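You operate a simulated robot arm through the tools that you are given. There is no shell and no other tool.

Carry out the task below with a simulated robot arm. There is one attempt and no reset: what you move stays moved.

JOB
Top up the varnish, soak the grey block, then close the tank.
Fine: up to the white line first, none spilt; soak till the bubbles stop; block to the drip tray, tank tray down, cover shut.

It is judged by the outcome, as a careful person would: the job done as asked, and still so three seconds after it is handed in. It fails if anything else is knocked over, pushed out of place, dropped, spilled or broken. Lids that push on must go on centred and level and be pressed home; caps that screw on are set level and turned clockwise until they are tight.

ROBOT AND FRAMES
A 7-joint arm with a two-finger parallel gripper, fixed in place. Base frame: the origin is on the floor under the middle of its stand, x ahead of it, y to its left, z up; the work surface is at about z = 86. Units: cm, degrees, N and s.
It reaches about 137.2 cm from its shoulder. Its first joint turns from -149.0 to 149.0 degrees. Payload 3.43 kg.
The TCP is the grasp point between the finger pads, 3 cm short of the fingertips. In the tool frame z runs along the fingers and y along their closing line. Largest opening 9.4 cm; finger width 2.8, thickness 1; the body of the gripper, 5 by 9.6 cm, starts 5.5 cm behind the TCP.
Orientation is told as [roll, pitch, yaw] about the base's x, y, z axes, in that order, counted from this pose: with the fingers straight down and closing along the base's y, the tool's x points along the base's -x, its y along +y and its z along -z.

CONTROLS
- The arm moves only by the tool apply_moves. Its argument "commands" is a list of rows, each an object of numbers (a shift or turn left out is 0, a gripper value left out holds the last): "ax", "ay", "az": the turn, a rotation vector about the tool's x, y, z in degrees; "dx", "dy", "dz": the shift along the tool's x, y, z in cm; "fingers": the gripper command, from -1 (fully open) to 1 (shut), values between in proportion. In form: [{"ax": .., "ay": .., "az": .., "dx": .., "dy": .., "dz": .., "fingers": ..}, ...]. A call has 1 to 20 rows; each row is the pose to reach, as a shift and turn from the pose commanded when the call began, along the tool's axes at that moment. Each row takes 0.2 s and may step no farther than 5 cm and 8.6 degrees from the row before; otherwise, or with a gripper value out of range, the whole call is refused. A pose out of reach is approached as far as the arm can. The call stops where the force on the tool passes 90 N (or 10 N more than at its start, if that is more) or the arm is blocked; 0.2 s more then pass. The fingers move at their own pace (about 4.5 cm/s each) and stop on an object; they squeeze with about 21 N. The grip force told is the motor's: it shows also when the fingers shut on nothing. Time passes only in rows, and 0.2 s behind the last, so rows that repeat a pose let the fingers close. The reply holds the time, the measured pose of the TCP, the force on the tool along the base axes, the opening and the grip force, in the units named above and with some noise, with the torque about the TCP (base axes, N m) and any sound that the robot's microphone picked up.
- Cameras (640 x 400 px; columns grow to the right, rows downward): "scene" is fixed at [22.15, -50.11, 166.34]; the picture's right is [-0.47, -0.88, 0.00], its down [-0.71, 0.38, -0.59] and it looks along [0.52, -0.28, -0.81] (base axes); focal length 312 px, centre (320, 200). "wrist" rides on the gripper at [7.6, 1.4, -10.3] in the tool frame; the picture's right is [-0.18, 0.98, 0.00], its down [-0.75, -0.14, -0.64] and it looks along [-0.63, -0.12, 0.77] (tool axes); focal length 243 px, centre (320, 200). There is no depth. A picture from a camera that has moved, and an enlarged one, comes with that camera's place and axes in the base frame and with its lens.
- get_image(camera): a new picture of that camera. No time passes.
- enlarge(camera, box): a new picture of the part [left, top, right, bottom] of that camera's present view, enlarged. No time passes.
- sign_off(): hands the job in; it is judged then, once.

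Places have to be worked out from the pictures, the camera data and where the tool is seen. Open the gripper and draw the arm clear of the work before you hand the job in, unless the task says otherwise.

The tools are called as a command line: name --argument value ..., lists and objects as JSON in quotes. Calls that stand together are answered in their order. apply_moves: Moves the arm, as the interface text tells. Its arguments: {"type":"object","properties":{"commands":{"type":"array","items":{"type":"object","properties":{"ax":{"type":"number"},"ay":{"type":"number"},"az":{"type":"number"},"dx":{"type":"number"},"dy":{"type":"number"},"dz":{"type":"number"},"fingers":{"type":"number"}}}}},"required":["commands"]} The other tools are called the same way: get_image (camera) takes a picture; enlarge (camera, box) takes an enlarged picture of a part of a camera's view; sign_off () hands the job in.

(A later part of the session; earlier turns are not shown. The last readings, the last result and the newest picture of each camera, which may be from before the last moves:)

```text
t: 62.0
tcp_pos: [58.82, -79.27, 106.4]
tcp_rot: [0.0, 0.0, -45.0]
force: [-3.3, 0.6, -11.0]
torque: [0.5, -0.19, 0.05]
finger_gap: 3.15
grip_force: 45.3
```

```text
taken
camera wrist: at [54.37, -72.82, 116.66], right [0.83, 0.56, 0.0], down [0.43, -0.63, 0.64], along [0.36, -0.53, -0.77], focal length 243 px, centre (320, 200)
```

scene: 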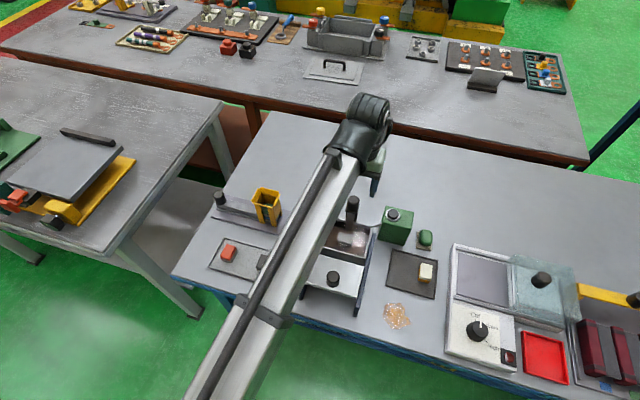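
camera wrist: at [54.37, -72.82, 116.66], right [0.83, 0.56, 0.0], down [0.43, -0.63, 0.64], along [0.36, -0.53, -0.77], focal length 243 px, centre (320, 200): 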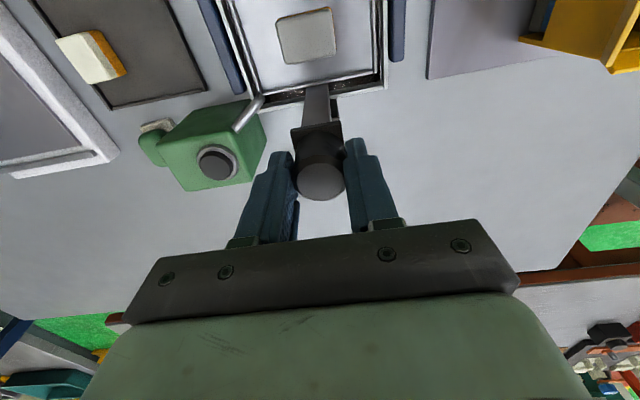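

The top stop is felt (-11 N) and the tray is up, bright and clear of the varnish. I release the knob, rise, and check that it stays.

apply_moves --commands '[{"dz": 0.03, "fingers": 1}, {"dz": 0.03, "fingers": 0.2}, {"dz": 0.03, "fingers": -0.4}, {"dz": 0.03, "fingers": -0.4}, {"dz": -2, "fingers": -0.4}, {"dz": -4.5, "fingers": -0.4}, {"dz": -7, "fingers": -0.4}, {"dz": -7, "dx": 3, "fingers": -0.3}, {"dz": -7, "dx": 6, "fingers": -0.3}, {"dz": -7, "dx": 6, "fingers": -0.3}]'

get_image --camera "wrist"

enlarge --camera "scene" --box '[300, 180, 420, 270]'

```text
t: 64.2
tcp_pos: [54.71, -75.01, 113.42]
tcp_rot: [0.0, 0.0, -45.0]
force: [0.0, -0.7, -0.1]
torque: [0.01, -0.01, -0.02]
finger_gap: 6.11
grip_force: 0.1
```

```text
taken
camera wrist: at [50.18, -68.59, 123.69], right [0.82, 0.57, 0.0], down [0.43, -0.63, 0.64], along [0.36, -0.53, -0.77], focal length 243 px, centre (320, 200)
```

wrist: 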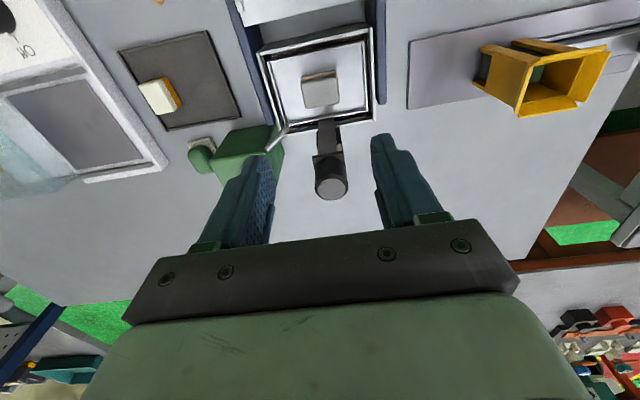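

```text
4.44 times, centred on (360, 225) of scene
camera zoom: at [22.15, -50.11, 166.34], right [-0.47, -0.88, 0.0], down [-0.71, 0.38, -0.59], along [0.52, -0.28, -0.81], focal length 1385 px, centre (142, 89)
```

zoom: 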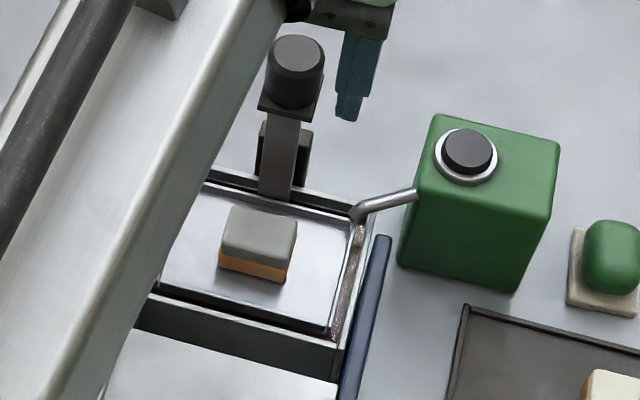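

enlarge --camera "wrist" --box '[260, 20, 380, 140]'

```text
3.33 times, centred on (320, 80) of wrist
camera zoom: at [50.18, -68.59, 123.69], right [0.82, 0.57, 0.0], down [0.43, -0.63, 0.64], along [0.36, -0.53, -0.77], focal length 809 px, centre (320, 600)
```

zoom: 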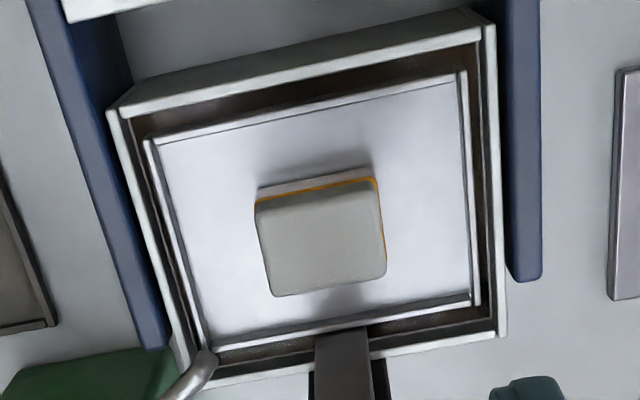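

Block centre is (54.78, -75.15). I tilt the tool 25° (body leaning back, away from the lift knob) while descending to z≈102 and check clearance.

apply_moves --commands '[{"dx": 0.3, "ay": -8, "fingers": -0.3}, {"dx": 0.6, "ay": -16, "dz": 2, "fingers": -0.3}, {"dx": 0.61, "dy": -0.05, "ay": -25, "dz": 4, "fingers": -0.3}, {"dx": 0.61, "dy": -0.05, "ay": -25, "dz": 8, "fingers": -0.3}, {"dx": 0.61, "dy": -0.05, "ay": -25, "dz": 11.4, "fingers": -0.3}, {"dx": 0.61, "dy": -0.05, "ay": -25, "dz": 11.4, "fingers": -0.3}]'

get_image --camera "wrist"

get_image --camera "scene"

```text
refused: row 3 steps farther than a row can; nothing moved
```

```text
taken
camera wrist: at [50.18, -68.59, 123.69], right [0.82, 0.57, 0.0], down [0.43, -0.63, 0.64], along [0.36, -0.53, -0.77], focal length 243 px, centre (320, 200)
```

wrist: 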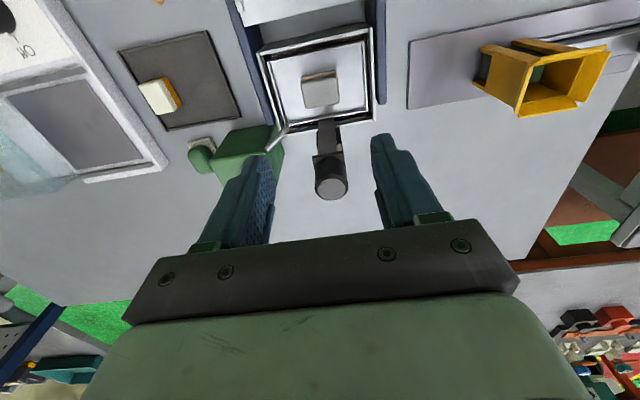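

```text
taken
```

scene: 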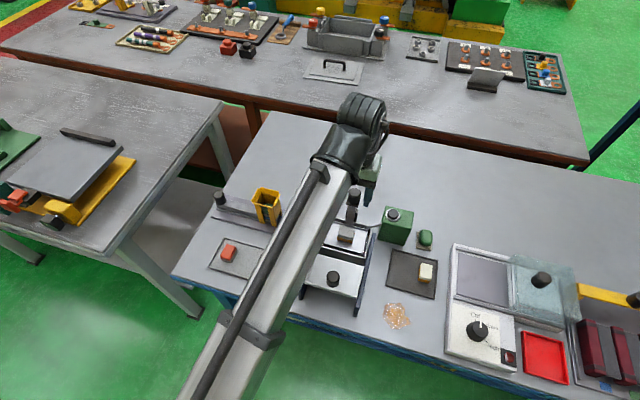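

The turn step in row 3 was too large (9°), so nothing moved; I resend with finer steps.

apply_moves --commands '[{"dx": 0.2, "ay": -6.5, "fingers": -0.3}, {"dx": 0.4, "ay": -13, "dz": 1, "fingers": -0.3}, {"dx": 0.6, "ay": -19, "dz": 2.5, "fingers": -0.3}, {"dx": 0.61, "dy": -0.05, "ay": -25, "dz": 5, "fingers": -0.3}, {"dx": 0.61, "dy": -0.05, "ay": -25, "dz": 8.5, "fingers": -0.3}, {"dx": 0.61, "dy": -0.05, "ay": -25, "dz": 11.4, "fingers": -0.3}, {"dx": 0.61, "dy": -0.05, "ay": -25, "dz": 11.4, "fingers": -0.3}]'

get_image --camera "wrist"

get_image --camera "scene"

```text
t: 65.8
tcp_pos: [53.93, -74.45, 101.89]
tcp_rot: [0.0, -25.0, -45.0]
force: [-0.1, -0.8, -0.3]
torque: [0.01, 0.0, 0.05]
finger_gap: 6.09
grip_force: 0.0
```

```text
taken
camera wrist: at [46.98, -65.46, 108.04], right [0.81, 0.58, 0.08], down [0.19, -0.39, 0.9], along [0.55, -0.72, -0.43], focal length 243 px, centre (320, 200)
```

wrist: 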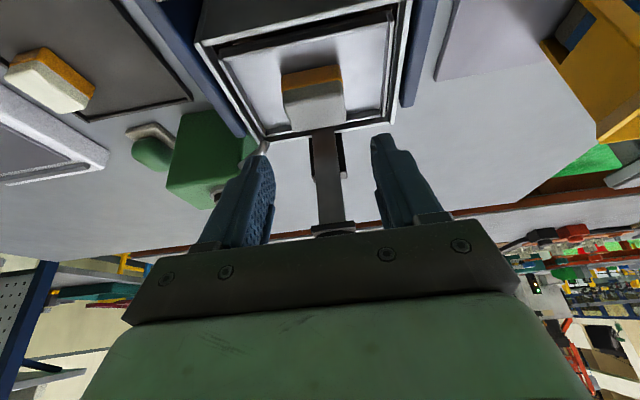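

```text
taken
```

scene: 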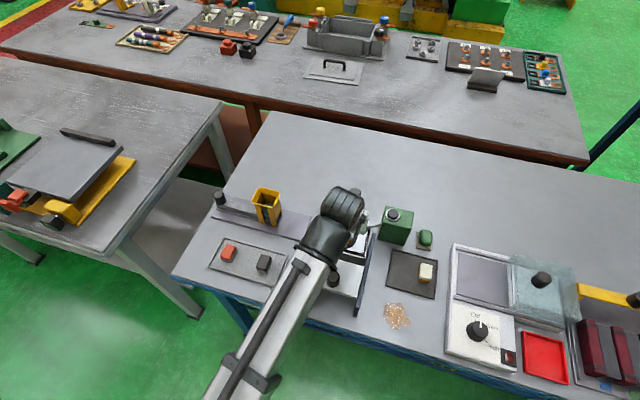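

Good clearance from the knob. I descend 3 cm in the tilted attitude and check force and tray.

apply_moves --commands '[{"dx": 0.3, "dy": 0.05, "dz": 1.0, "fingers": -0.3}, {"dx": 0.7, "dy": 0.1, "dz": 2.0, "fingers": -0.3}, {"dx": 1.08, "dy": 0.1, "dz": 3.03, "fingers": -0.3}, {"dx": 1.08, "dy": 0.1, "dz": 3.03, "fingers": -0.3}]'

get_image --camera "wrist"

enlarge --camera "wrist" --box '[220, 40, 420, 200]'

```text
t: 66.8
tcp_pos: [54.3, -74.71, 98.73]
tcp_rot: [0.0, -25.0, -45.1]
force: [0.7, 0.2, -0.3]
torque: [0.0, 0.03, 0.03]
finger_gap: 6.11
grip_force: 0.0
```

```text
taken
camera wrist: at [47.28, -65.65, 104.85], right [0.81, 0.58, 0.08], down [0.19, -0.39, 0.9], along [0.55, -0.72, -0.43], focal length 243 px, centre (320, 200)
```

wrist: 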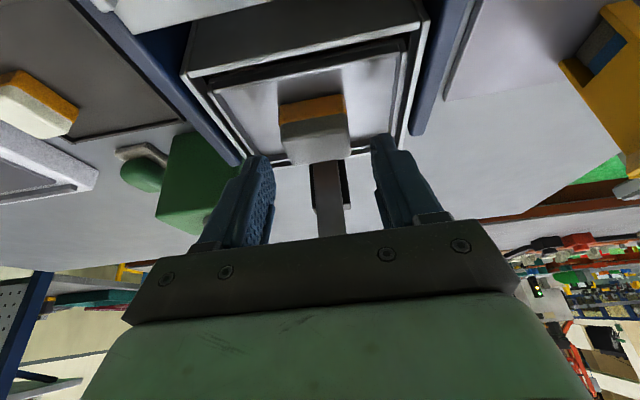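

```text
2.50 times, centred on (320, 120) of wrist
camera zoom: at [47.28, -65.65, 104.85], right [0.81, 0.58, 0.08], down [0.19, -0.39, 0.9], along [0.55, -0.72, -0.43], focal length 606 px, centre (320, 400)
```

zoom: 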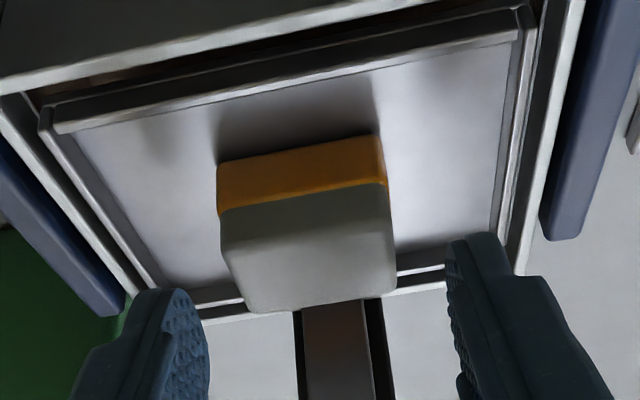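

Tray is still up, no contact. The block is centred between the fingers; I descend the last 2 cm and close.

apply_moves --commands '[{"dx": 0.3, "dz": 0.65, "fingers": -0.3}, {"dx": 0.6, "dz": 1.3, "fingers": -0.3}, {"dx": 0.86, "dz": 1.85, "fingers": -0.3}, {"dx": 0.86, "dz": 1.85, "fingers": -0.3}]'

enlarge --camera "wrist" --box '[220, 40, 420, 200]'

```text
t: 67.8
tcp_pos: [54.38, -74.63, 96.84]
tcp_rot: [0.0, -24.9, -45.1]
force: [0.5, -0.8, 0.7]
torque: [0.0, -0.02, -0.01]
finger_gap: 6.1
grip_force: 0.0
```

```text
2.50 times, centred on (320, 120) of wrist
camera zoom: at [47.42, -65.62, 102.89], right [0.81, 0.58, 0.08], down [0.19, -0.39, 0.9], along [0.55, -0.72, -0.43], focal length 606 px, centre (320, 400)
```

zoom: 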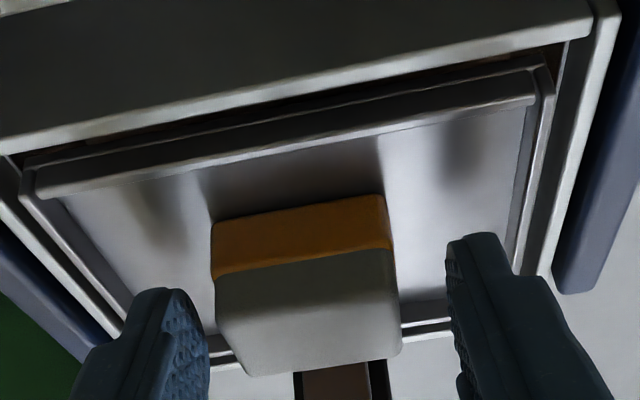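

The fingertips flank the grey upper half. I go 0.2 cm lower and close.

apply_moves --commands '[{"dx": 0.1, "dz": 0.2, "fingers": -0.1}, {"dx": 0.1, "dz": 0.2, "fingers": 0.1}, {"dx": 0.1, "dz": 0.2, "fingers": 1}, {"dx": 0.1, "dz": 0.2, "fingers": 1}, {"dx": 0.1, "dz": 0.2, "fingers": 1}, {"dx": 0.1, "dz": 0.2, "fingers": 1}]'

enlarge --camera "wrist" --box '[220, 40, 420, 200]'

```text
t: 69.2
tcp_pos: [54.4, -74.55, 96.58]
tcp_rot: [0.0, -24.9, -45.1]
force: [0.5, -0.6, -0.2]
torque: [0.03, -0.04, 0.01]
finger_gap: 4.13
grip_force: 21.2
```

```text
2.50 times, centred on (320, 120) of wrist
camera zoom: at [47.39, -65.61, 102.71], right [0.81, 0.58, 0.08], down [0.19, -0.39, 0.9], along [0.55, -0.72, -0.43], focal length 606 px, centre (320, 400)
```

zoom: 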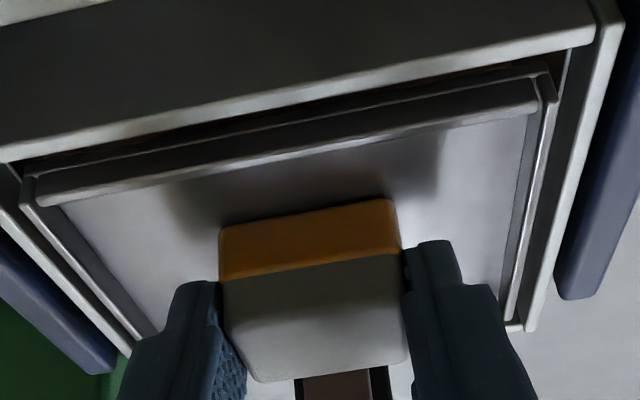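

Firm grip (4.1 cm, grey half). I lift straight up slowly and pause over the tank so it drips off there.

apply_moves --commands '[{"dx": -0.21, "dz": -0.45, "fingers": 1}, {"dx": -0.42, "dz": -0.91, "fingers": 1}, {"dx": -0.85, "dz": -1.81, "fingers": 1}, {"dx": -1.27, "dz": -2.72, "fingers": 1}, {"dx": -1.69, "dz": -3.62, "fingers": 1}, {"dx": -2.12, "dz": -4.53, "fingers": 1}, {"dx": -2.54, "dz": -5.44, "fingers": 1}, {"dx": -2.96, "dz": -6.34, "fingers": 1}, {"dx": -2.96, "dz": -6.34, "fingers": 1}, {"dx": -2.96, "dz": -6.34, "fingers": 1}, {"dx": -2.96, "dz": -6.34, "fingers": 1}, {"dx": -2.96, "dz": -6.34, "fingers": 1}, {"dx": -2.96, "dz": -6.34, "fingers": 1}]'

get_image --camera "wrist"

get_image --camera "scene"

```text
t: 72.0
tcp_pos: [54.37, -74.7, 103.66]
tcp_rot: [0.0, -25.0, -45.0]
force: [0.0, 1.0, -0.5]
torque: [-0.04, 0.0, -0.01]
finger_gap: 4.13
grip_force: 21.4
```

```text
taken
camera wrist: at [47.34, -65.64, 109.7], right [0.81, 0.58, 0.08], down [0.19, -0.39, 0.9], along [0.55, -0.72, -0.43], focal length 243 px, centre (320, 200)
```

wrist: 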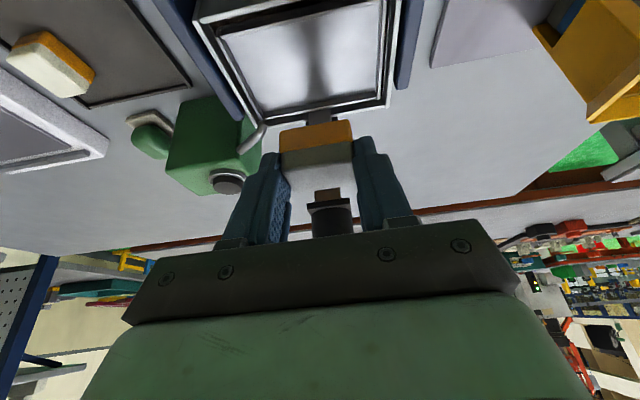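

```text
taken
```

scene: 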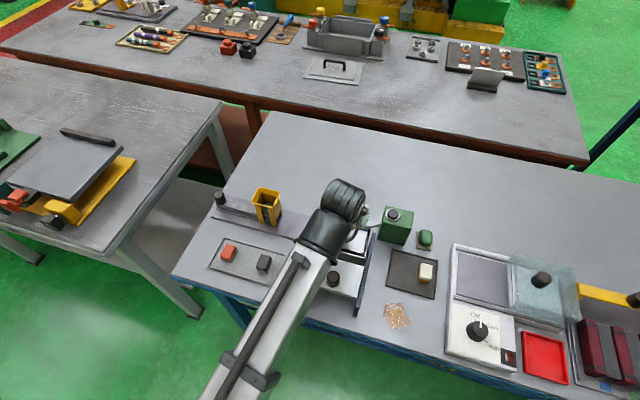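

Block is held steadily, tray empty. I carry it level across to above the drip tray, aiming the block centre at (41.85, -85.7).

apply_moves --commands '[{"dx": 0.2, "dy": -2, "dz": -0.1, "fingers": 1}, {"dx": 0.45, "dy": -4.75, "dz": -0.2, "fingers": 1}, {"dx": 0.75, "dy": -7.8, "dz": -0.35, "fingers": 1}, {"dx": 1.05, "dy": -10.8, "dz": -0.5, "fingers": 1}, {"dx": 1.32, "dy": -13.8, "dz": -0.62, "fingers": 1}, {"dx": 1.5, "dy": -15.7, "dz": -0.7, "fingers": 1}, {"dx": 1.58, "dy": -16.52, "dz": -0.74, "fingers": 1}, {"dx": 1.58, "dy": -16.52, "dz": -0.74, "fingers": 1}]'

get_image --camera "wrist"

get_image --camera "scene"

```text
t: 73.8
tcp_pos: [41.47, -85.29, 103.68]
tcp_rot: [-0.1, -24.9, -45.0]
force: [0.3, -0.1, 0.1]
torque: [0.0, -0.02, 0.0]
finger_gap: 4.13
grip_force: 21.0
```

```text
taken
camera wrist: at [34.5, -76.24, 109.71], right [0.81, 0.58, 0.08], down [0.19, -0.39, 0.9], along [0.55, -0.72, -0.43], focal length 243 px, centre (320, 200)
```

wrist: 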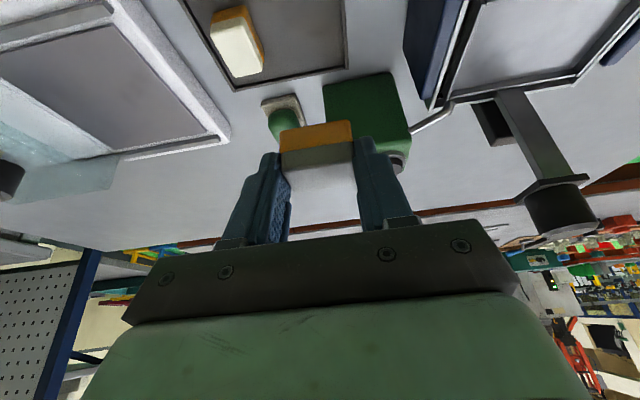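

```text
taken
```

scene: 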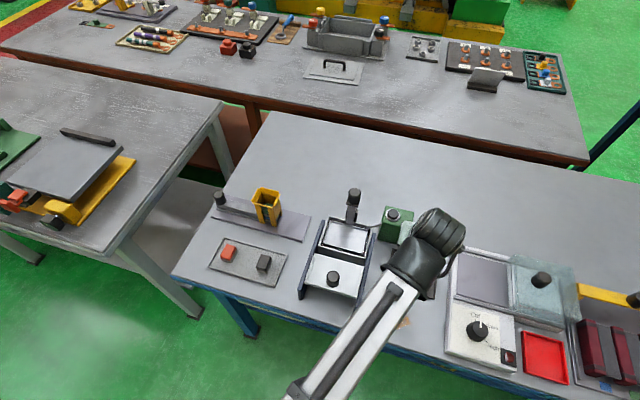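

enlarge --camera "wrist" --box '[160, 0, 420, 200]'

enlarge --camera "scene" --box '[290, 180, 420, 330]'

```text
2.00 times, centred on (290, 100) of wrist
camera zoom: at [34.5, -76.24, 109.71], right [0.81, 0.58, 0.08], down [0.19, -0.39, 0.9], along [0.55, -0.72, -0.43], focal length 485 px, centre (380, 400)
```

zoom: 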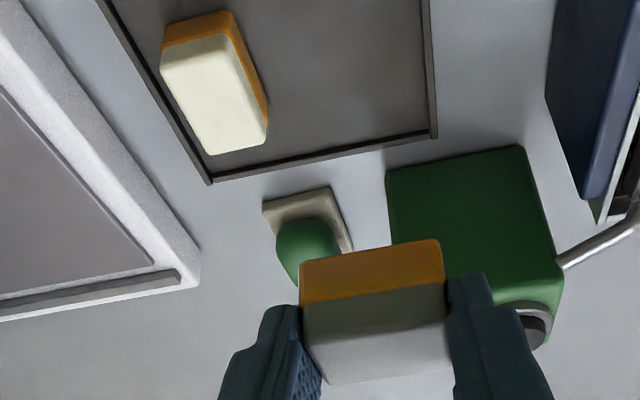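

```text
2.67 times, centred on (355, 255) of scene
camera zoom: at [22.15, -50.11, 166.34], right [-0.47, -0.88, 0.0], down [-0.71, 0.38, -0.59], along [0.52, -0.28, -0.81], focal length 831 px, centre (227, 53)
```

zoom: 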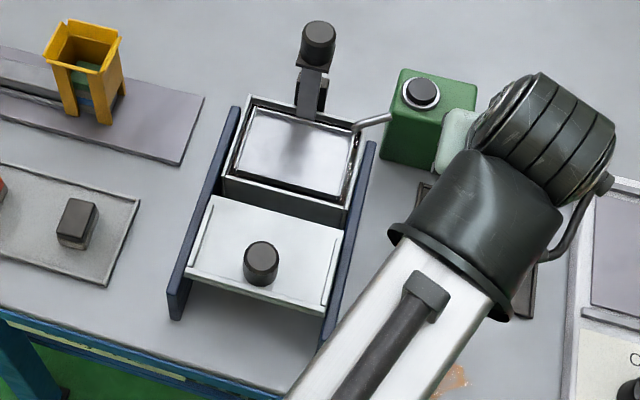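

Tray geometry confirmed (free zone between the white block and the near lip). I lower the block straight down to about 1 cm above the tray.

apply_moves --commands '[{"dx": 1.0, "dz": 2.2, "fingers": 1}, {"dx": 2.2, "dz": 4.7, "fingers": 1}, {"dx": 3.4, "dz": 7.3, "fingers": 1}, {"dx": 4.4, "dz": 9.4, "fingers": 1}, {"dx": 5.03, "dz": 10.78, "fingers": 1}, {"dx": 5.03, "dz": 10.78, "fingers": 1}]'

get_image --camera "wrist"

enlarge --camera "wrist" --box '[160, 0, 420, 200]'

```text
t: 75.2
tcp_pos: [41.51, -85.05, 91.99]
tcp_rot: [-0.1, -25.0, -44.9]
force: [-0.7, -0.4, -0.7]
torque: [0.0, -0.01, -0.02]
finger_gap: 4.12
grip_force: 20.8
```

```text
taken
camera wrist: at [34.45, -76.04, 98.07], right [0.81, 0.58, 0.08], down [0.19, -0.39, 0.9], along [0.55, -0.72, -0.43], focal length 243 px, centre (320, 200)
```

wrist: 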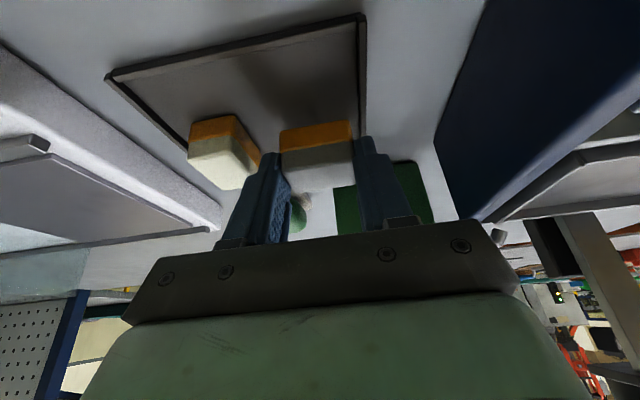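

```text
2.00 times, centred on (290, 100) of wrist
camera zoom: at [34.45, -76.04, 98.07], right [0.81, 0.58, 0.08], down [0.19, -0.39, 0.9], along [0.55, -0.72, -0.43], focal length 485 px, centre (380, 400)
```

zoom: 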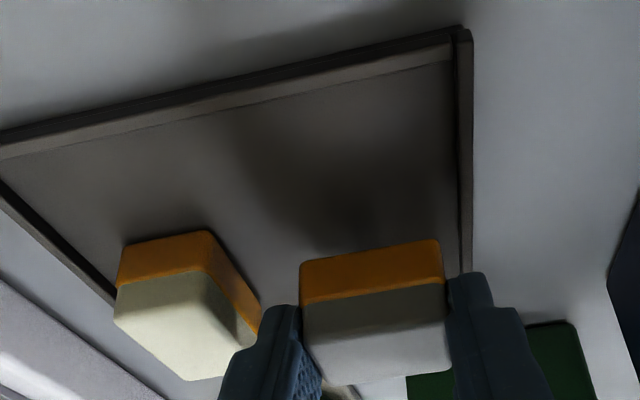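

About 1.3 cm to go. I shift 0.25 cm toward the middle of the free zone and creep down, watching the force.

apply_moves --commands '[{"dy": -0.25, "dx": 0.1, "dz": 0.2, "fingers": 1}, {"dy": -0.25, "dx": 0.21, "dz": 0.45, "fingers": 1}, {"dy": -0.25, "dx": 0.32, "dz": 0.68, "fingers": 1}, {"dy": -0.25, "dx": 0.42, "dz": 0.9, "fingers": 1}, {"dy": -0.25, "dx": 0.42, "dz": 0.9, "fingers": 1}]'

enlarge --camera "wrist" --box '[160, 0, 420, 200]'

```text
t: 76.4
tcp_pos: [41.35, -85.26, 90.93]
tcp_rot: [0.0, -24.9, -45.0]
force: [-0.3, 0.4, -0.4]
torque: [0.02, 0.02, 0.01]
finger_gap: 4.14
grip_force: 21.1
```

```text
2.00 times, centred on (290, 100) of wrist
camera zoom: at [34.3, -76.33, 96.95], right [0.81, 0.58, 0.08], down [0.19, -0.39, 0.9], along [0.55, -0.72, -0.43], focal length 485 px, centre (380, 400)
```

zoom: 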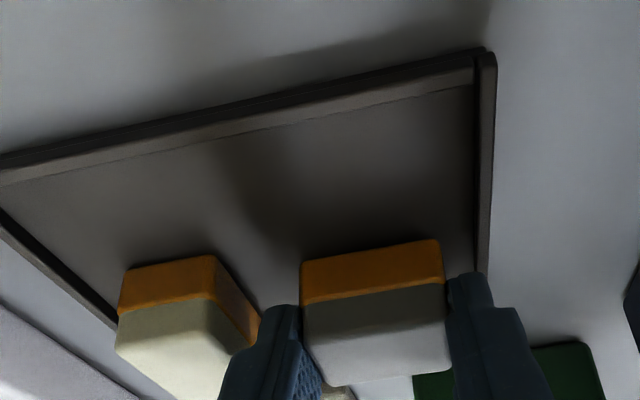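

apply_moves --commands '[{"dx": 0.06, "dz": 0.14, "fingers": 1}, {"dx": 0.13, "dz": 0.27, "fingers": 1}, {"dx": 0.17, "dz": 0.36, "fingers": 1}, {"dx": 0.17, "dz": 0.36, "fingers": 1}]'

```text
t: 77.4
tcp_pos: [41.32, -85.38, 90.48]
tcp_rot: [0.0, -25.2, -45.0]
force: [1.3, -0.3, 13.1]
torque: [0.0, -0.09, 0.03]
finger_gap: 4.11
grip_force: 21.2
```

Contact at 13 N — the block is on the tray. I ease slightly, open just enough (4.8 cm), and withdraw vertically.

apply_moves --commands '[{"dx": -0.03, "dz": -0.06, "fingers": 1}, {"dx": -0.03, "dz": -0.06, "fingers": 0.1}, {"dx": -0.03, "dz": -0.06, "fingers": -0.03}, {"dx": -0.03, "dz": -0.06, "fingers": -0.03}, {"dx": -0.03, "dz": -0.06, "fingers": -0.03}]'

enlarge --camera "wrist" --box '[160, 0, 420, 200]'

```text
t: 78.6
tcp_pos: [41.25, -85.4, 90.44]
tcp_rot: [0.0, -25.1, -45.0]
force: [0.5, 0.3, -0.9]
torque: [0.01, 0.0, -0.01]
finger_gap: 4.82
grip_force: 0.1
```

```text
2.00 times, centred on (290, 100) of wrist
camera zoom: at [34.27, -76.31, 96.52], right [0.81, 0.58, 0.08], down [0.19, -0.39, 0.9], along [0.55, -0.72, -0.43], focal length 485 px, centre (380, 400)
```

zoom: 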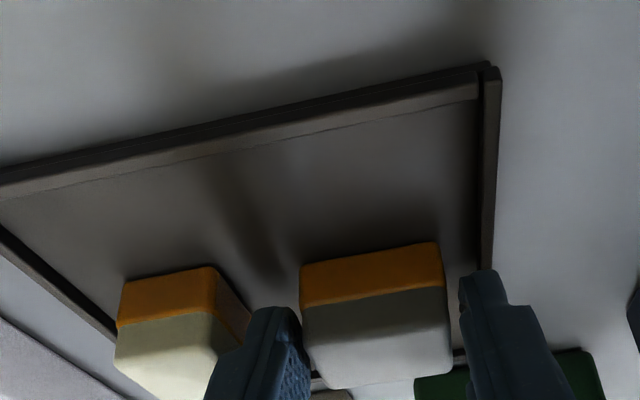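

The block rests on the drip tray, fingers clear on both sides. I withdraw straight up.

apply_moves --commands '[{"dx": -0.42, "dz": -0.91, "fingers": -0.03}, {"dx": -1.06, "dz": -2.27, "fingers": -0.03}, {"dx": -2.12, "dz": -4.53, "fingers": -0.03}, {"dx": -3.6, "dz": -7.7, "fingers": -0.03}, {"dx": -5.08, "dz": -10.87, "fingers": -0.03}, {"dx": -5.92, "dz": -12.68, "fingers": -0.03}]'

get_image --camera "wrist"

enlarge --camera "wrist" --box '[160, 0, 360, 110]'

```text
t: 80.0
tcp_pos: [41.3, -85.32, 104.45]
tcp_rot: [0.0, -25.0, -45.0]
force: [0.5, 1.4, -0.3]
torque: [0.0, -0.01, -0.03]
finger_gap: 4.86
grip_force: 0.2
```

```text
taken
camera wrist: at [34.35, -76.25, 110.44], right [0.81, 0.58, 0.08], down [0.19, -0.39, 0.9], along [0.55, -0.72, -0.43], focal length 243 px, centre (320, 200)
```

wrist: 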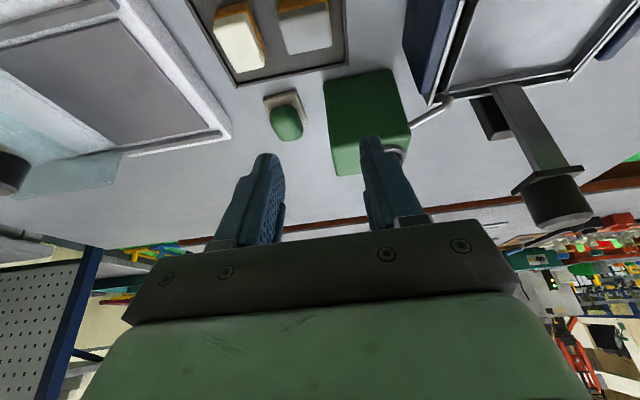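

```text
3.20 times, centred on (260, 55) of wrist
camera zoom: at [34.35, -76.25, 110.44], right [0.81, 0.58, 0.08], down [0.19, -0.39, 0.9], along [0.55, -0.72, -0.43], focal length 776 px, centre (512, 664)
```

zoom: 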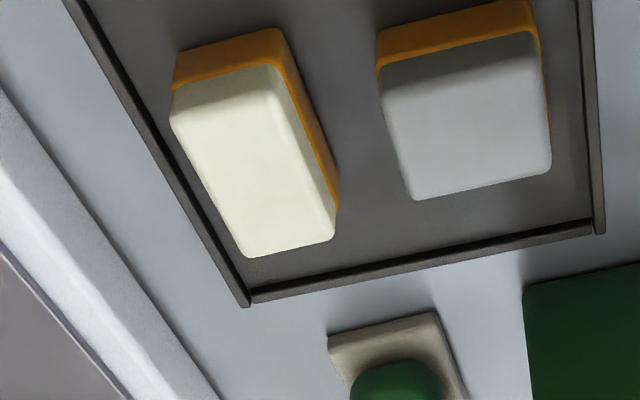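

The grey block sits flat on the drip tray next to the white one. Now I go above the lift knob with closed fingers, upright, to press the tank tray down.

apply_moves --commands '[{"dx": -1.8, "dz": -3.9, "ay": 5, "fingers": 1}, {"dx": -3.62, "dz": -7.75, "ay": 10, "fingers": 1}, {"dx": -5.1, "dy": 3.3, "dz": -7.06, "ay": 15, "fingers": 1}, {"dx": -6.57, "dy": 6.6, "dz": -6.37, "ay": 20, "fingers": 1}, {"dx": -8.04, "dy": 9.9, "dz": -5.69, "ay": 25, "fingers": 1}, {"dx": -9.52, "dy": 13.2, "dz": -5.0, "ay": 25, "fingers": 1}, {"dx": -10.99, "dy": 16.47, "dz": -4.31, "ay": 25, "fingers": 1}, {"dx": -10.99, "dy": 16.47, "dz": -4.31, "ay": 25, "fingers": 1}]'

get_image --camera "wrist"

get_image --camera "scene"

```text
t: 81.8
tcp_pos: [58.63, -79.35, 112.97]
tcp_rot: [0.0, 0.0, -44.9]
force: [0.0, 0.3, 0.4]
torque: [0.02, 0.01, 0.0]
finger_gap: 0.0
grip_force: 20.8
```

```text
taken
camera wrist: at [54.26, -72.88, 123.28], right [0.83, 0.56, 0.0], down [0.43, -0.63, 0.64], along [0.36, -0.53, -0.77], focal length 243 px, centre (320, 200)
```

wrist: 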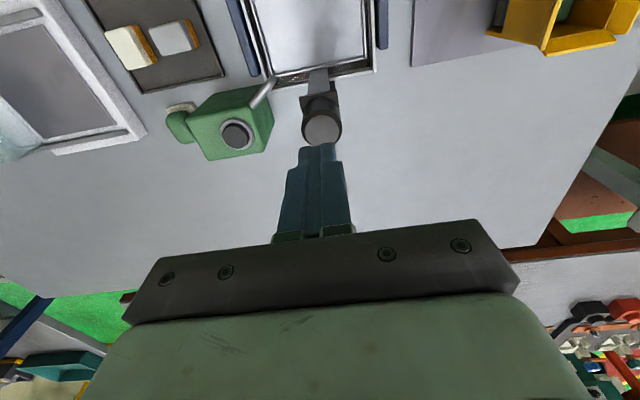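

```text
taken
```

scene: 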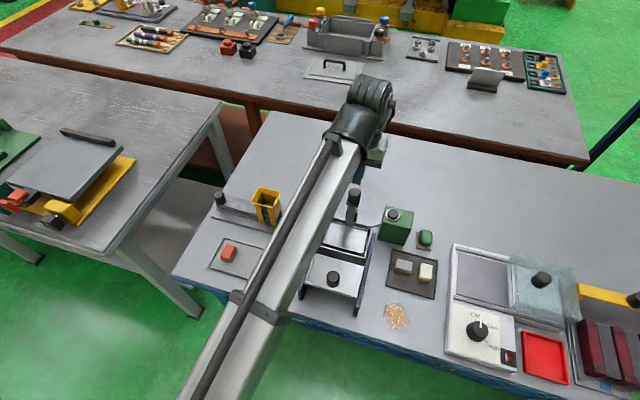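

Positioned over the knob. I press down slowly, first to TCP z≈105.

apply_moves --commands '[{"dz": 1.5, "fingers": 1}, {"dz": 3, "fingers": 1}, {"dz": 3.6, "fingers": 1}, {"dz": 4.0, "fingers": 1}, {"dz": 4.4, "fingers": 1}, {"dz": 4.8, "fingers": 1}, {"dz": 5.2, "fingers": 1}, {"dz": 5.6, "fingers": 1}, {"dz": 6.0, "fingers": 1}, {"dz": 6.4, "fingers": 1}, {"dz": 6.8, "fingers": 1}, {"dz": 7.2, "fingers": 1}, {"dz": 7.6, "fingers": 1}, {"dz": 8.0, "fingers": 1}]'

get_image --camera "wrist"

```text
t: 84.8
tcp_pos: [58.67, -79.39, 104.93]
tcp_rot: [-0.1, 0.0, -45.0]
force: [0.3, -0.9, 2.7]
torque: [-0.02, -0.02, -0.01]
finger_gap: 0.0
grip_force: 20.7
```

```text
taken
camera wrist: at [54.22, -72.94, 115.24], right [0.82, 0.57, 0.0], down [0.43, -0.63, 0.64], along [0.36, -0.53, -0.77], focal length 243 px, centre (320, 200)
```

wrist: 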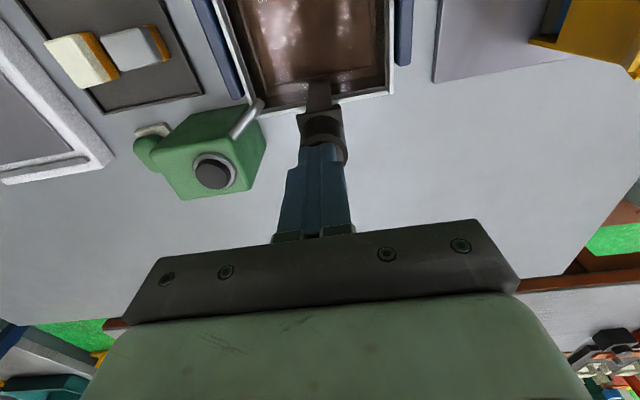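

The knob goes down with ~2.7 N. I continue to the bottom stop, then creep.

apply_moves --commands '[{"dz": 0.3, "fingers": 1}, {"dz": 0.6, "fingers": 1}, {"dz": 0.9, "fingers": 1}, {"dz": 1.2, "fingers": 1}, {"dz": 1.4, "fingers": 1}, {"dz": 1.5, "fingers": 1}]'

```text
t: 86.2
tcp_pos: [58.77, -79.4, 104.02]
tcp_rot: [0.0, -0.3, -44.9]
force: [4.0, -2.6, 49.8]
torque: [0.4, 0.35, -0.26]
finger_gap: 0.0
grip_force: 20.7
```

The bottom stop is firm (50 N), so the tank tray is fully down. I rise and back off to inspect the cover and its rails.

apply_moves --commands '[{"dz": -1, "fingers": 1}, {"dz": -4, "fingers": 1}, {"dz": -8, "fingers": 1}, {"dz": -8.5, "dx": 4, "fingers": 1}, {"dz": -8.5, "dx": 8, "fingers": 1}, {"dz": -8.5, "dx": 11, "fingers": 1}, {"dz": -8.5, "dx": 11, "fingers": 1}]'

get_image --camera "wrist"

get_image --camera "scene"

```text
t: 87.8
tcp_pos: [50.89, -71.76, 112.19]
tcp_rot: [0.0, 0.0, -44.9]
force: [0.6, 0.2, 1.2]
torque: [0.01, 0.04, -0.01]
finger_gap: 0.03
grip_force: 20.5
```

```text
taken
camera wrist: at [46.44, -65.29, 122.44], right [0.82, 0.57, 0.0], down [0.43, -0.63, 0.64], along [0.36, -0.53, -0.77], focal length 243 px, centre (320, 200)
```

wrist: 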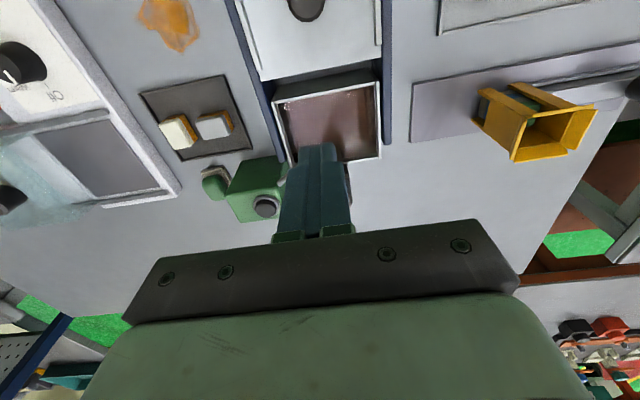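

```text
taken
```

scene: 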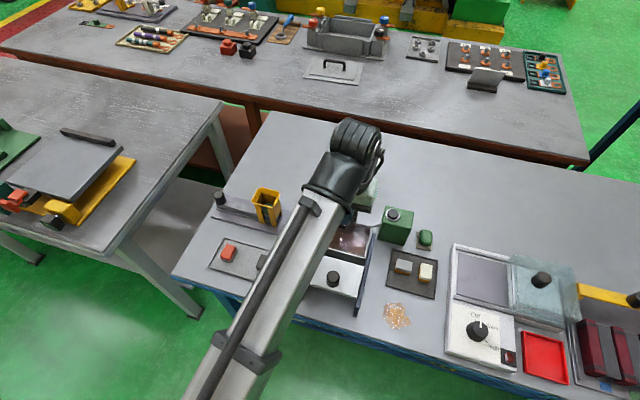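

I back off further along the rail direction to view the cover and test reach on that side.

apply_moves --commands '[{"dx": 2, "fingers": 1}, {"dx": 4, "fingers": 1}, {"dx": 6, "fingers": 1}, {"dx": 8, "fingers": 1}, {"dx": 8, "fingers": 1}]'

get_image --camera "wrist"

enlarge --camera "wrist" --box '[220, 0, 420, 140]'

enlarge --camera "scene" --box '[280, 180, 420, 330]'

```text
t: 89.0
tcp_pos: [45.21, -65.92, 111.91]
tcp_rot: [-0.1, -0.1, -45.0]
force: [-0.3, 0.0, 0.7]
torque: [0.01, 0.0, 0.02]
finger_gap: 0.01
grip_force: 21.1
```

```text
taken
camera wrist: at [40.81, -59.47, 122.14], right [0.82, 0.57, 0.0], down [0.43, -0.63, 0.64], along [0.36, -0.53, -0.77], focal length 243 px, centre (320, 200)
```

wrist: 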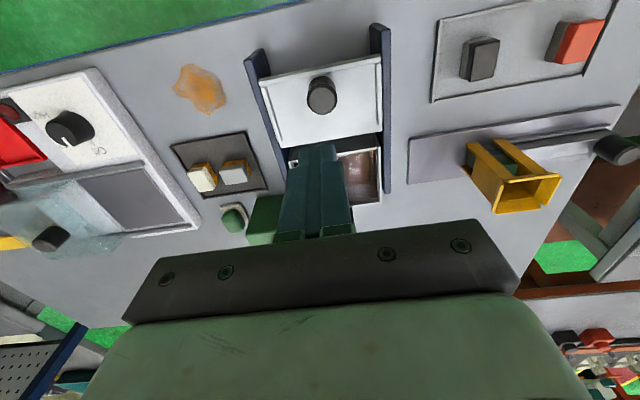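

```text
2.86 times, centred on (320, 70) of wrist
camera zoom: at [40.81, -59.47, 122.14], right [0.82, 0.57, 0.0], down [0.43, -0.63, 0.64], along [0.36, -0.53, -0.77], focal length 693 px, centre (320, 571)
```

zoom: 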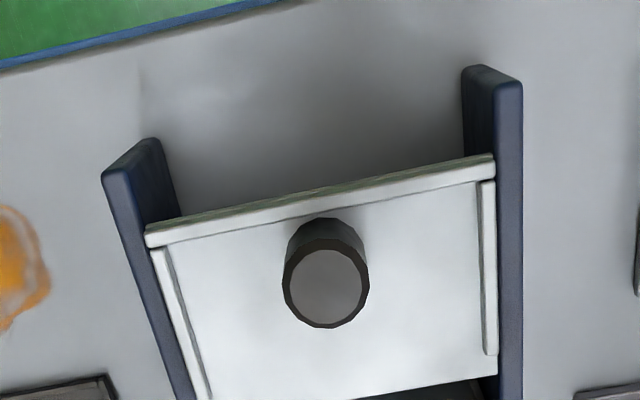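

```text
2.67 times, centred on (350, 255) of scene
camera zoom: at [22.15, -50.11, 166.34], right [-0.47, -0.88, 0.0], down [-0.71, 0.38, -0.59], along [0.52, -0.28, -0.81], focal length 831 px, centre (240, 53)
```

zoom: 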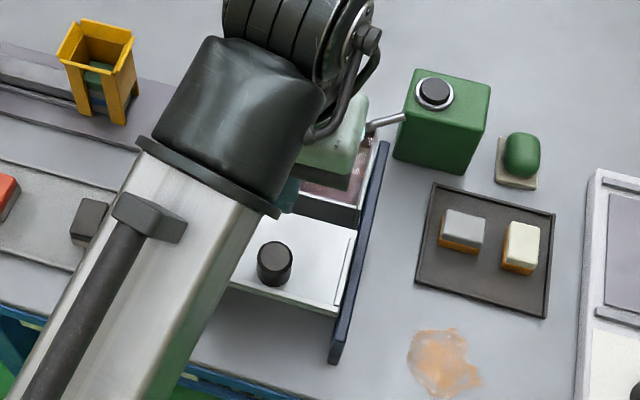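

Reach is fine here. The cover knob is at about (45.55, -66.14, top ≈97), and closing needs ~11 cm of travel along (0.707,-0.707). I open and descend above the knob.

apply_moves --commands '[{"dx": -0.4, "dy": 0.08, "dz": 2, "fingers": -0.3}, {"dx": -0.4, "dy": 0.08, "dz": 5, "fingers": -0.3}, {"dx": -0.4, "dy": 0.08, "dz": 8, "fingers": -0.3}, {"dx": -0.4, "dy": 0.08, "dz": 10.5, "fingers": -0.3}, {"dx": -0.4, "dy": 0.08, "dz": 10.5, "fingers": -0.3}]'

get_image --camera "wrist"

enlarge --camera "wrist" --box '[200, 60, 440, 240]'

```text
t: 90.2
tcp_pos: [45.66, -66.21, 101.24]
tcp_rot: [0.0, 0.1, -45.0]
force: [1.0, -0.3, -0.2]
torque: [-0.03, -0.02, 0.02]
finger_gap: 6.1
grip_force: 0.1
```

```text
taken
camera wrist: at [41.21, -59.79, 111.51], right [0.82, 0.57, 0.0], down [0.43, -0.63, 0.64], along [0.36, -0.53, -0.77], focal length 243 px, centre (320, 200)
```

wrist: 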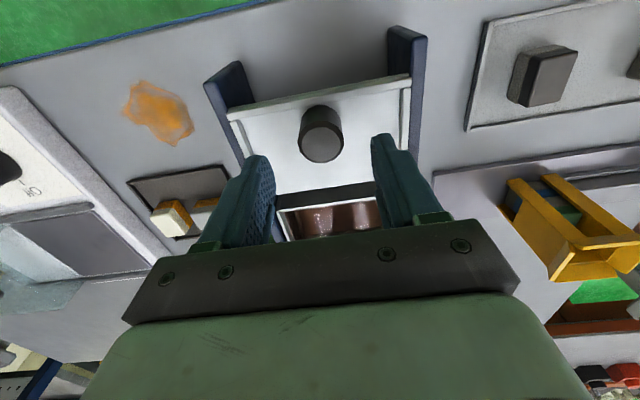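

```text
2.22 times, centred on (320, 150) of wrist
camera zoom: at [41.21, -59.79, 111.51], right [0.82, 0.57, 0.0], down [0.43, -0.63, 0.64], along [0.36, -0.53, -0.77], focal length 539 px, centre (320, 311)
```

zoom: 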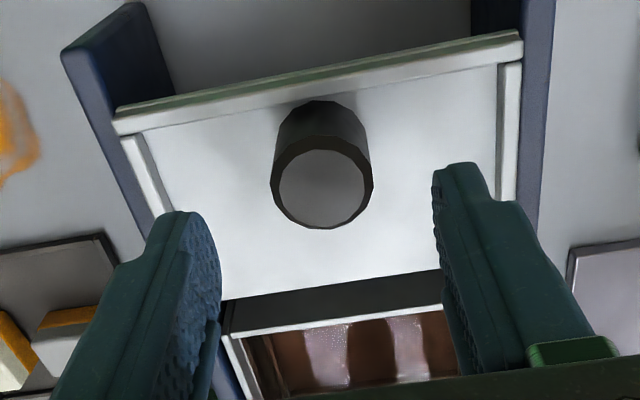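

Aligned. I descend so the tips are ~0.8 cm above the cover plate and close on the knob.

apply_moves --commands '[{"dx": 0.15, "dz": 1.5, "fingers": -0.3}, {"dx": 0.15, "dz": 2.8, "fingers": -0.3}, {"dx": 0.15, "dz": 3.5, "fingers": -0.3}, {"dx": 0.15, "dz": 3.5, "fingers": 0}, {"dx": 0.15, "dz": 3.5, "fingers": 1}, {"dx": 0.15, "dz": 3.5, "fingers": 1}, {"dx": 0.15, "dz": 3.5, "fingers": 1}]'

get_image --camera "wrist"

```text
t: 91.8
tcp_pos: [45.6, -66.03, 97.96]
tcp_rot: [0.2, 0.0, -44.9]
force: [9.1, 8.5, -1.6]
torque: [-0.14, -0.1, 0.07]
finger_gap: 3.19
grip_force: 45.2
```

```text
taken
camera wrist: at [41.09, -59.58, 108.2], right [0.82, 0.57, 0.0], down [0.43, -0.63, 0.64], along [0.36, -0.53, -0.77], focal length 243 px, centre (320, 200)
```

wrist: 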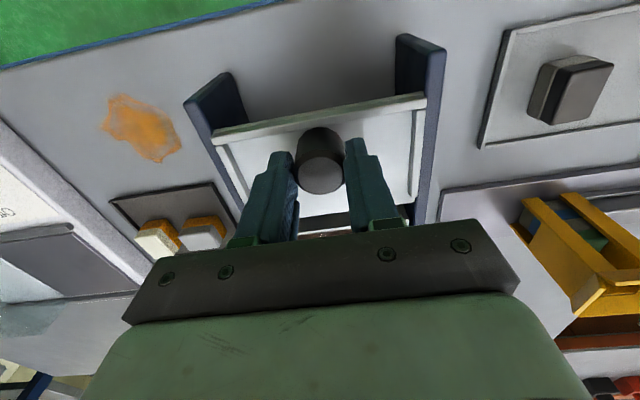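

Gripped, with a small sideways load I relieve (dy +0.12). Then I slide the cover 2 cm forward and check.

apply_moves --commands '[{"dy": 0.12, "fingers": 1}, {"dy": 0.12, "dx": -0.4, "fingers": 1}, {"dy": 0.12, "dx": -0.8, "fingers": 1}, {"dy": 0.12, "dx": -1.2, "fingers": 1}, {"dy": 0.12, "dx": -1.6, "fingers": 1}, {"dy": 0.12, "dx": -2.0, "fingers": 1}]'

get_image --camera "wrist"

```text
t: 93.2
tcp_pos: [46.88, -67.47, 97.97]
tcp_rot: [-0.1, 0.1, -44.9]
force: [0.7, 2.1, -2.9]
torque: [0.22, -0.12, -0.09]
finger_gap: 3.17
grip_force: 45.0
```

```text
taken
camera wrist: at [42.57, -61.02, 108.2], right [0.83, 0.56, 0.0], down [0.43, -0.63, 0.64], along [0.36, -0.53, -0.77], focal length 243 px, centre (320, 200)
```

wrist: 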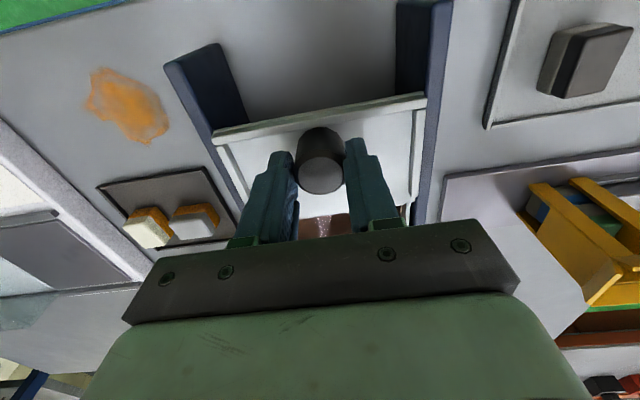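

The cover slides smoothly with little load. Continuing 5 cm.

apply_moves --commands '[{"dx": -0.5, "fingers": 1}, {"dx": -1.0, "fingers": 1}, {"dx": -1.5, "fingers": 1}, {"dx": -2.0, "fingers": 1}, {"dx": -2.5, "fingers": 1}, {"dx": -3.0, "fingers": 1}, {"dx": -3.5, "fingers": 1}, {"dx": -4.0, "fingers": 1}, {"dx": -4.5, "fingers": 1}, {"dx": -5.0, "fingers": 1}]'

get_image --camera "wrist"

enlarge --camera "scene" --box '[290, 180, 400, 320]'

```text
t: 95.4
tcp_pos: [50.58, -71.04, 97.94]
tcp_rot: [-0.1, -0.1, -45.0]
force: [-4.0, -5.5, -11.8]
torque: [0.6, -0.02, 0.02]
finger_gap: 3.18
grip_force: 44.8
```

```text
taken
camera wrist: at [46.12, -64.57, 108.21], right [0.83, 0.56, 0.0], down [0.43, -0.63, 0.64], along [0.36, -0.53, -0.77], focal length 243 px, centre (320, 200)
```

wrist: 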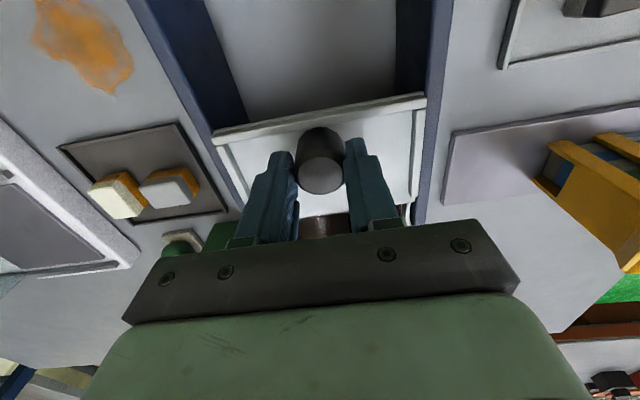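

```text
2.86 times, centred on (345, 250) of scene
camera zoom: at [22.15, -50.11, 166.34], right [-0.47, -0.88, 0.0], down [-0.71, 0.38, -0.59], along [0.52, -0.28, -0.81], focal length 890 px, centre (249, 57)
```

zoom: 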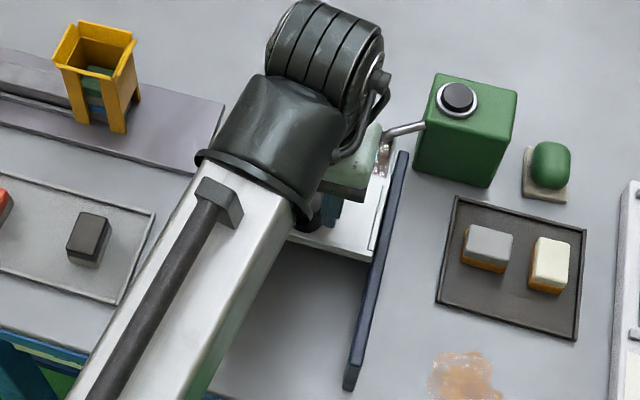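

Small downward load (-12 N) suggests the grip is pulling the cover slightly up; I relax 0.1 cm down and continue toward the stop.

apply_moves --commands '[{"dx": -0.3, "dy": -0.06, "dz": 0.1, "fingers": 1}, {"dx": -0.7, "dy": -0.06, "dz": 0.1, "fingers": 1}, {"dx": -1.1, "dy": -0.06, "dz": 0.1, "fingers": 1}, {"dx": -1.5, "dy": -0.06, "dz": 0.1, "fingers": 1}, {"dx": -1.9, "dy": -0.06, "dz": 0.1, "fingers": 1}, {"dx": -2.3, "dy": -0.06, "dz": 0.1, "fingers": 1}, {"dx": -2.7, "dy": -0.06, "dz": 0.1, "fingers": 1}]'

get_image --camera "wrist"

```text
t: 97.0
tcp_pos: [52.46, -72.98, 97.95]
tcp_rot: [0.0, -0.1, -45.0]
force: [-2.4, -1.9, 8.0]
torque: [0.36, -0.16, 0.1]
finger_gap: 3.14
grip_force: 45.1
```

```text
taken
camera wrist: at [48.0, -66.47, 108.19], right [0.82, 0.57, 0.0], down [0.43, -0.63, 0.64], along [0.36, -0.53, -0.77], focal length 243 px, centre (320, 200)
```

wrist: 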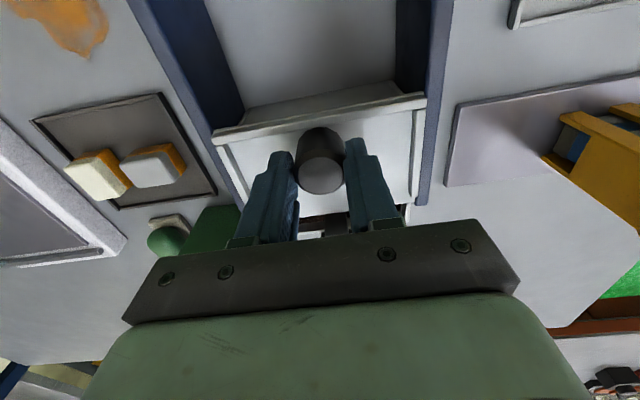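

apply_moves --commands '[{"dx": -0.25, "fingers": 1}, {"dx": -0.5, "fingers": 1}, {"dx": -0.75, "fingers": 1}, {"dx": -1.0, "fingers": 1}, {"dx": -1.2, "fingers": 1}]'

get_image --camera "wrist"

enlarge --camera "wrist" --box '[200, 60, 440, 240]'

```text
t: 98.2
tcp_pos: [53.04, -73.54, 97.99]
tcp_rot: [0.0, 0.4, -44.9]
force: [-17.2, 25.0, 2.8]
torque: [0.33, 0.73, 0.03]
finger_gap: 3.18
grip_force: 44.2
```

```text
taken
camera wrist: at [48.64, -67.1, 108.24], right [0.82, 0.57, 0.0], down [0.44, -0.64, 0.64], along [0.36, -0.53, -0.77], focal length 243 px, centre (320, 200)
```

wrist: 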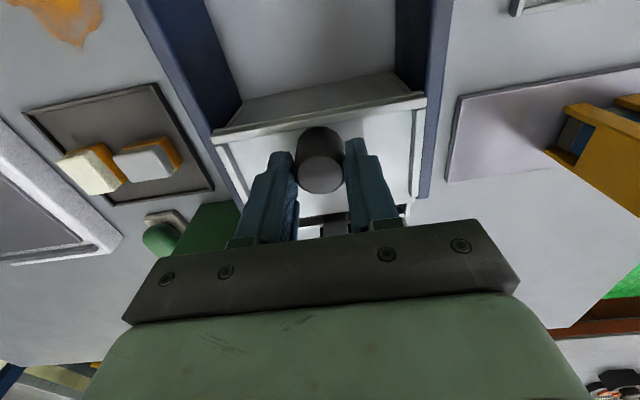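

```text
2.22 times, centred on (320, 150) of wrist
camera zoom: at [48.64, -67.1, 108.24], right [0.82, 0.57, 0.0], down [0.44, -0.64, 0.64], along [0.36, -0.53, -0.77], focal length 539 px, centre (320, 311)
```

zoom: 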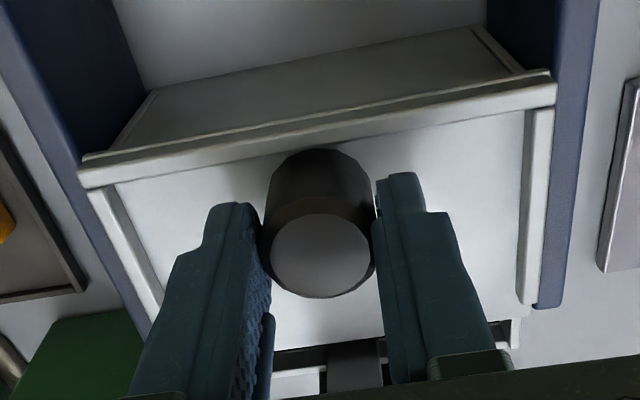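

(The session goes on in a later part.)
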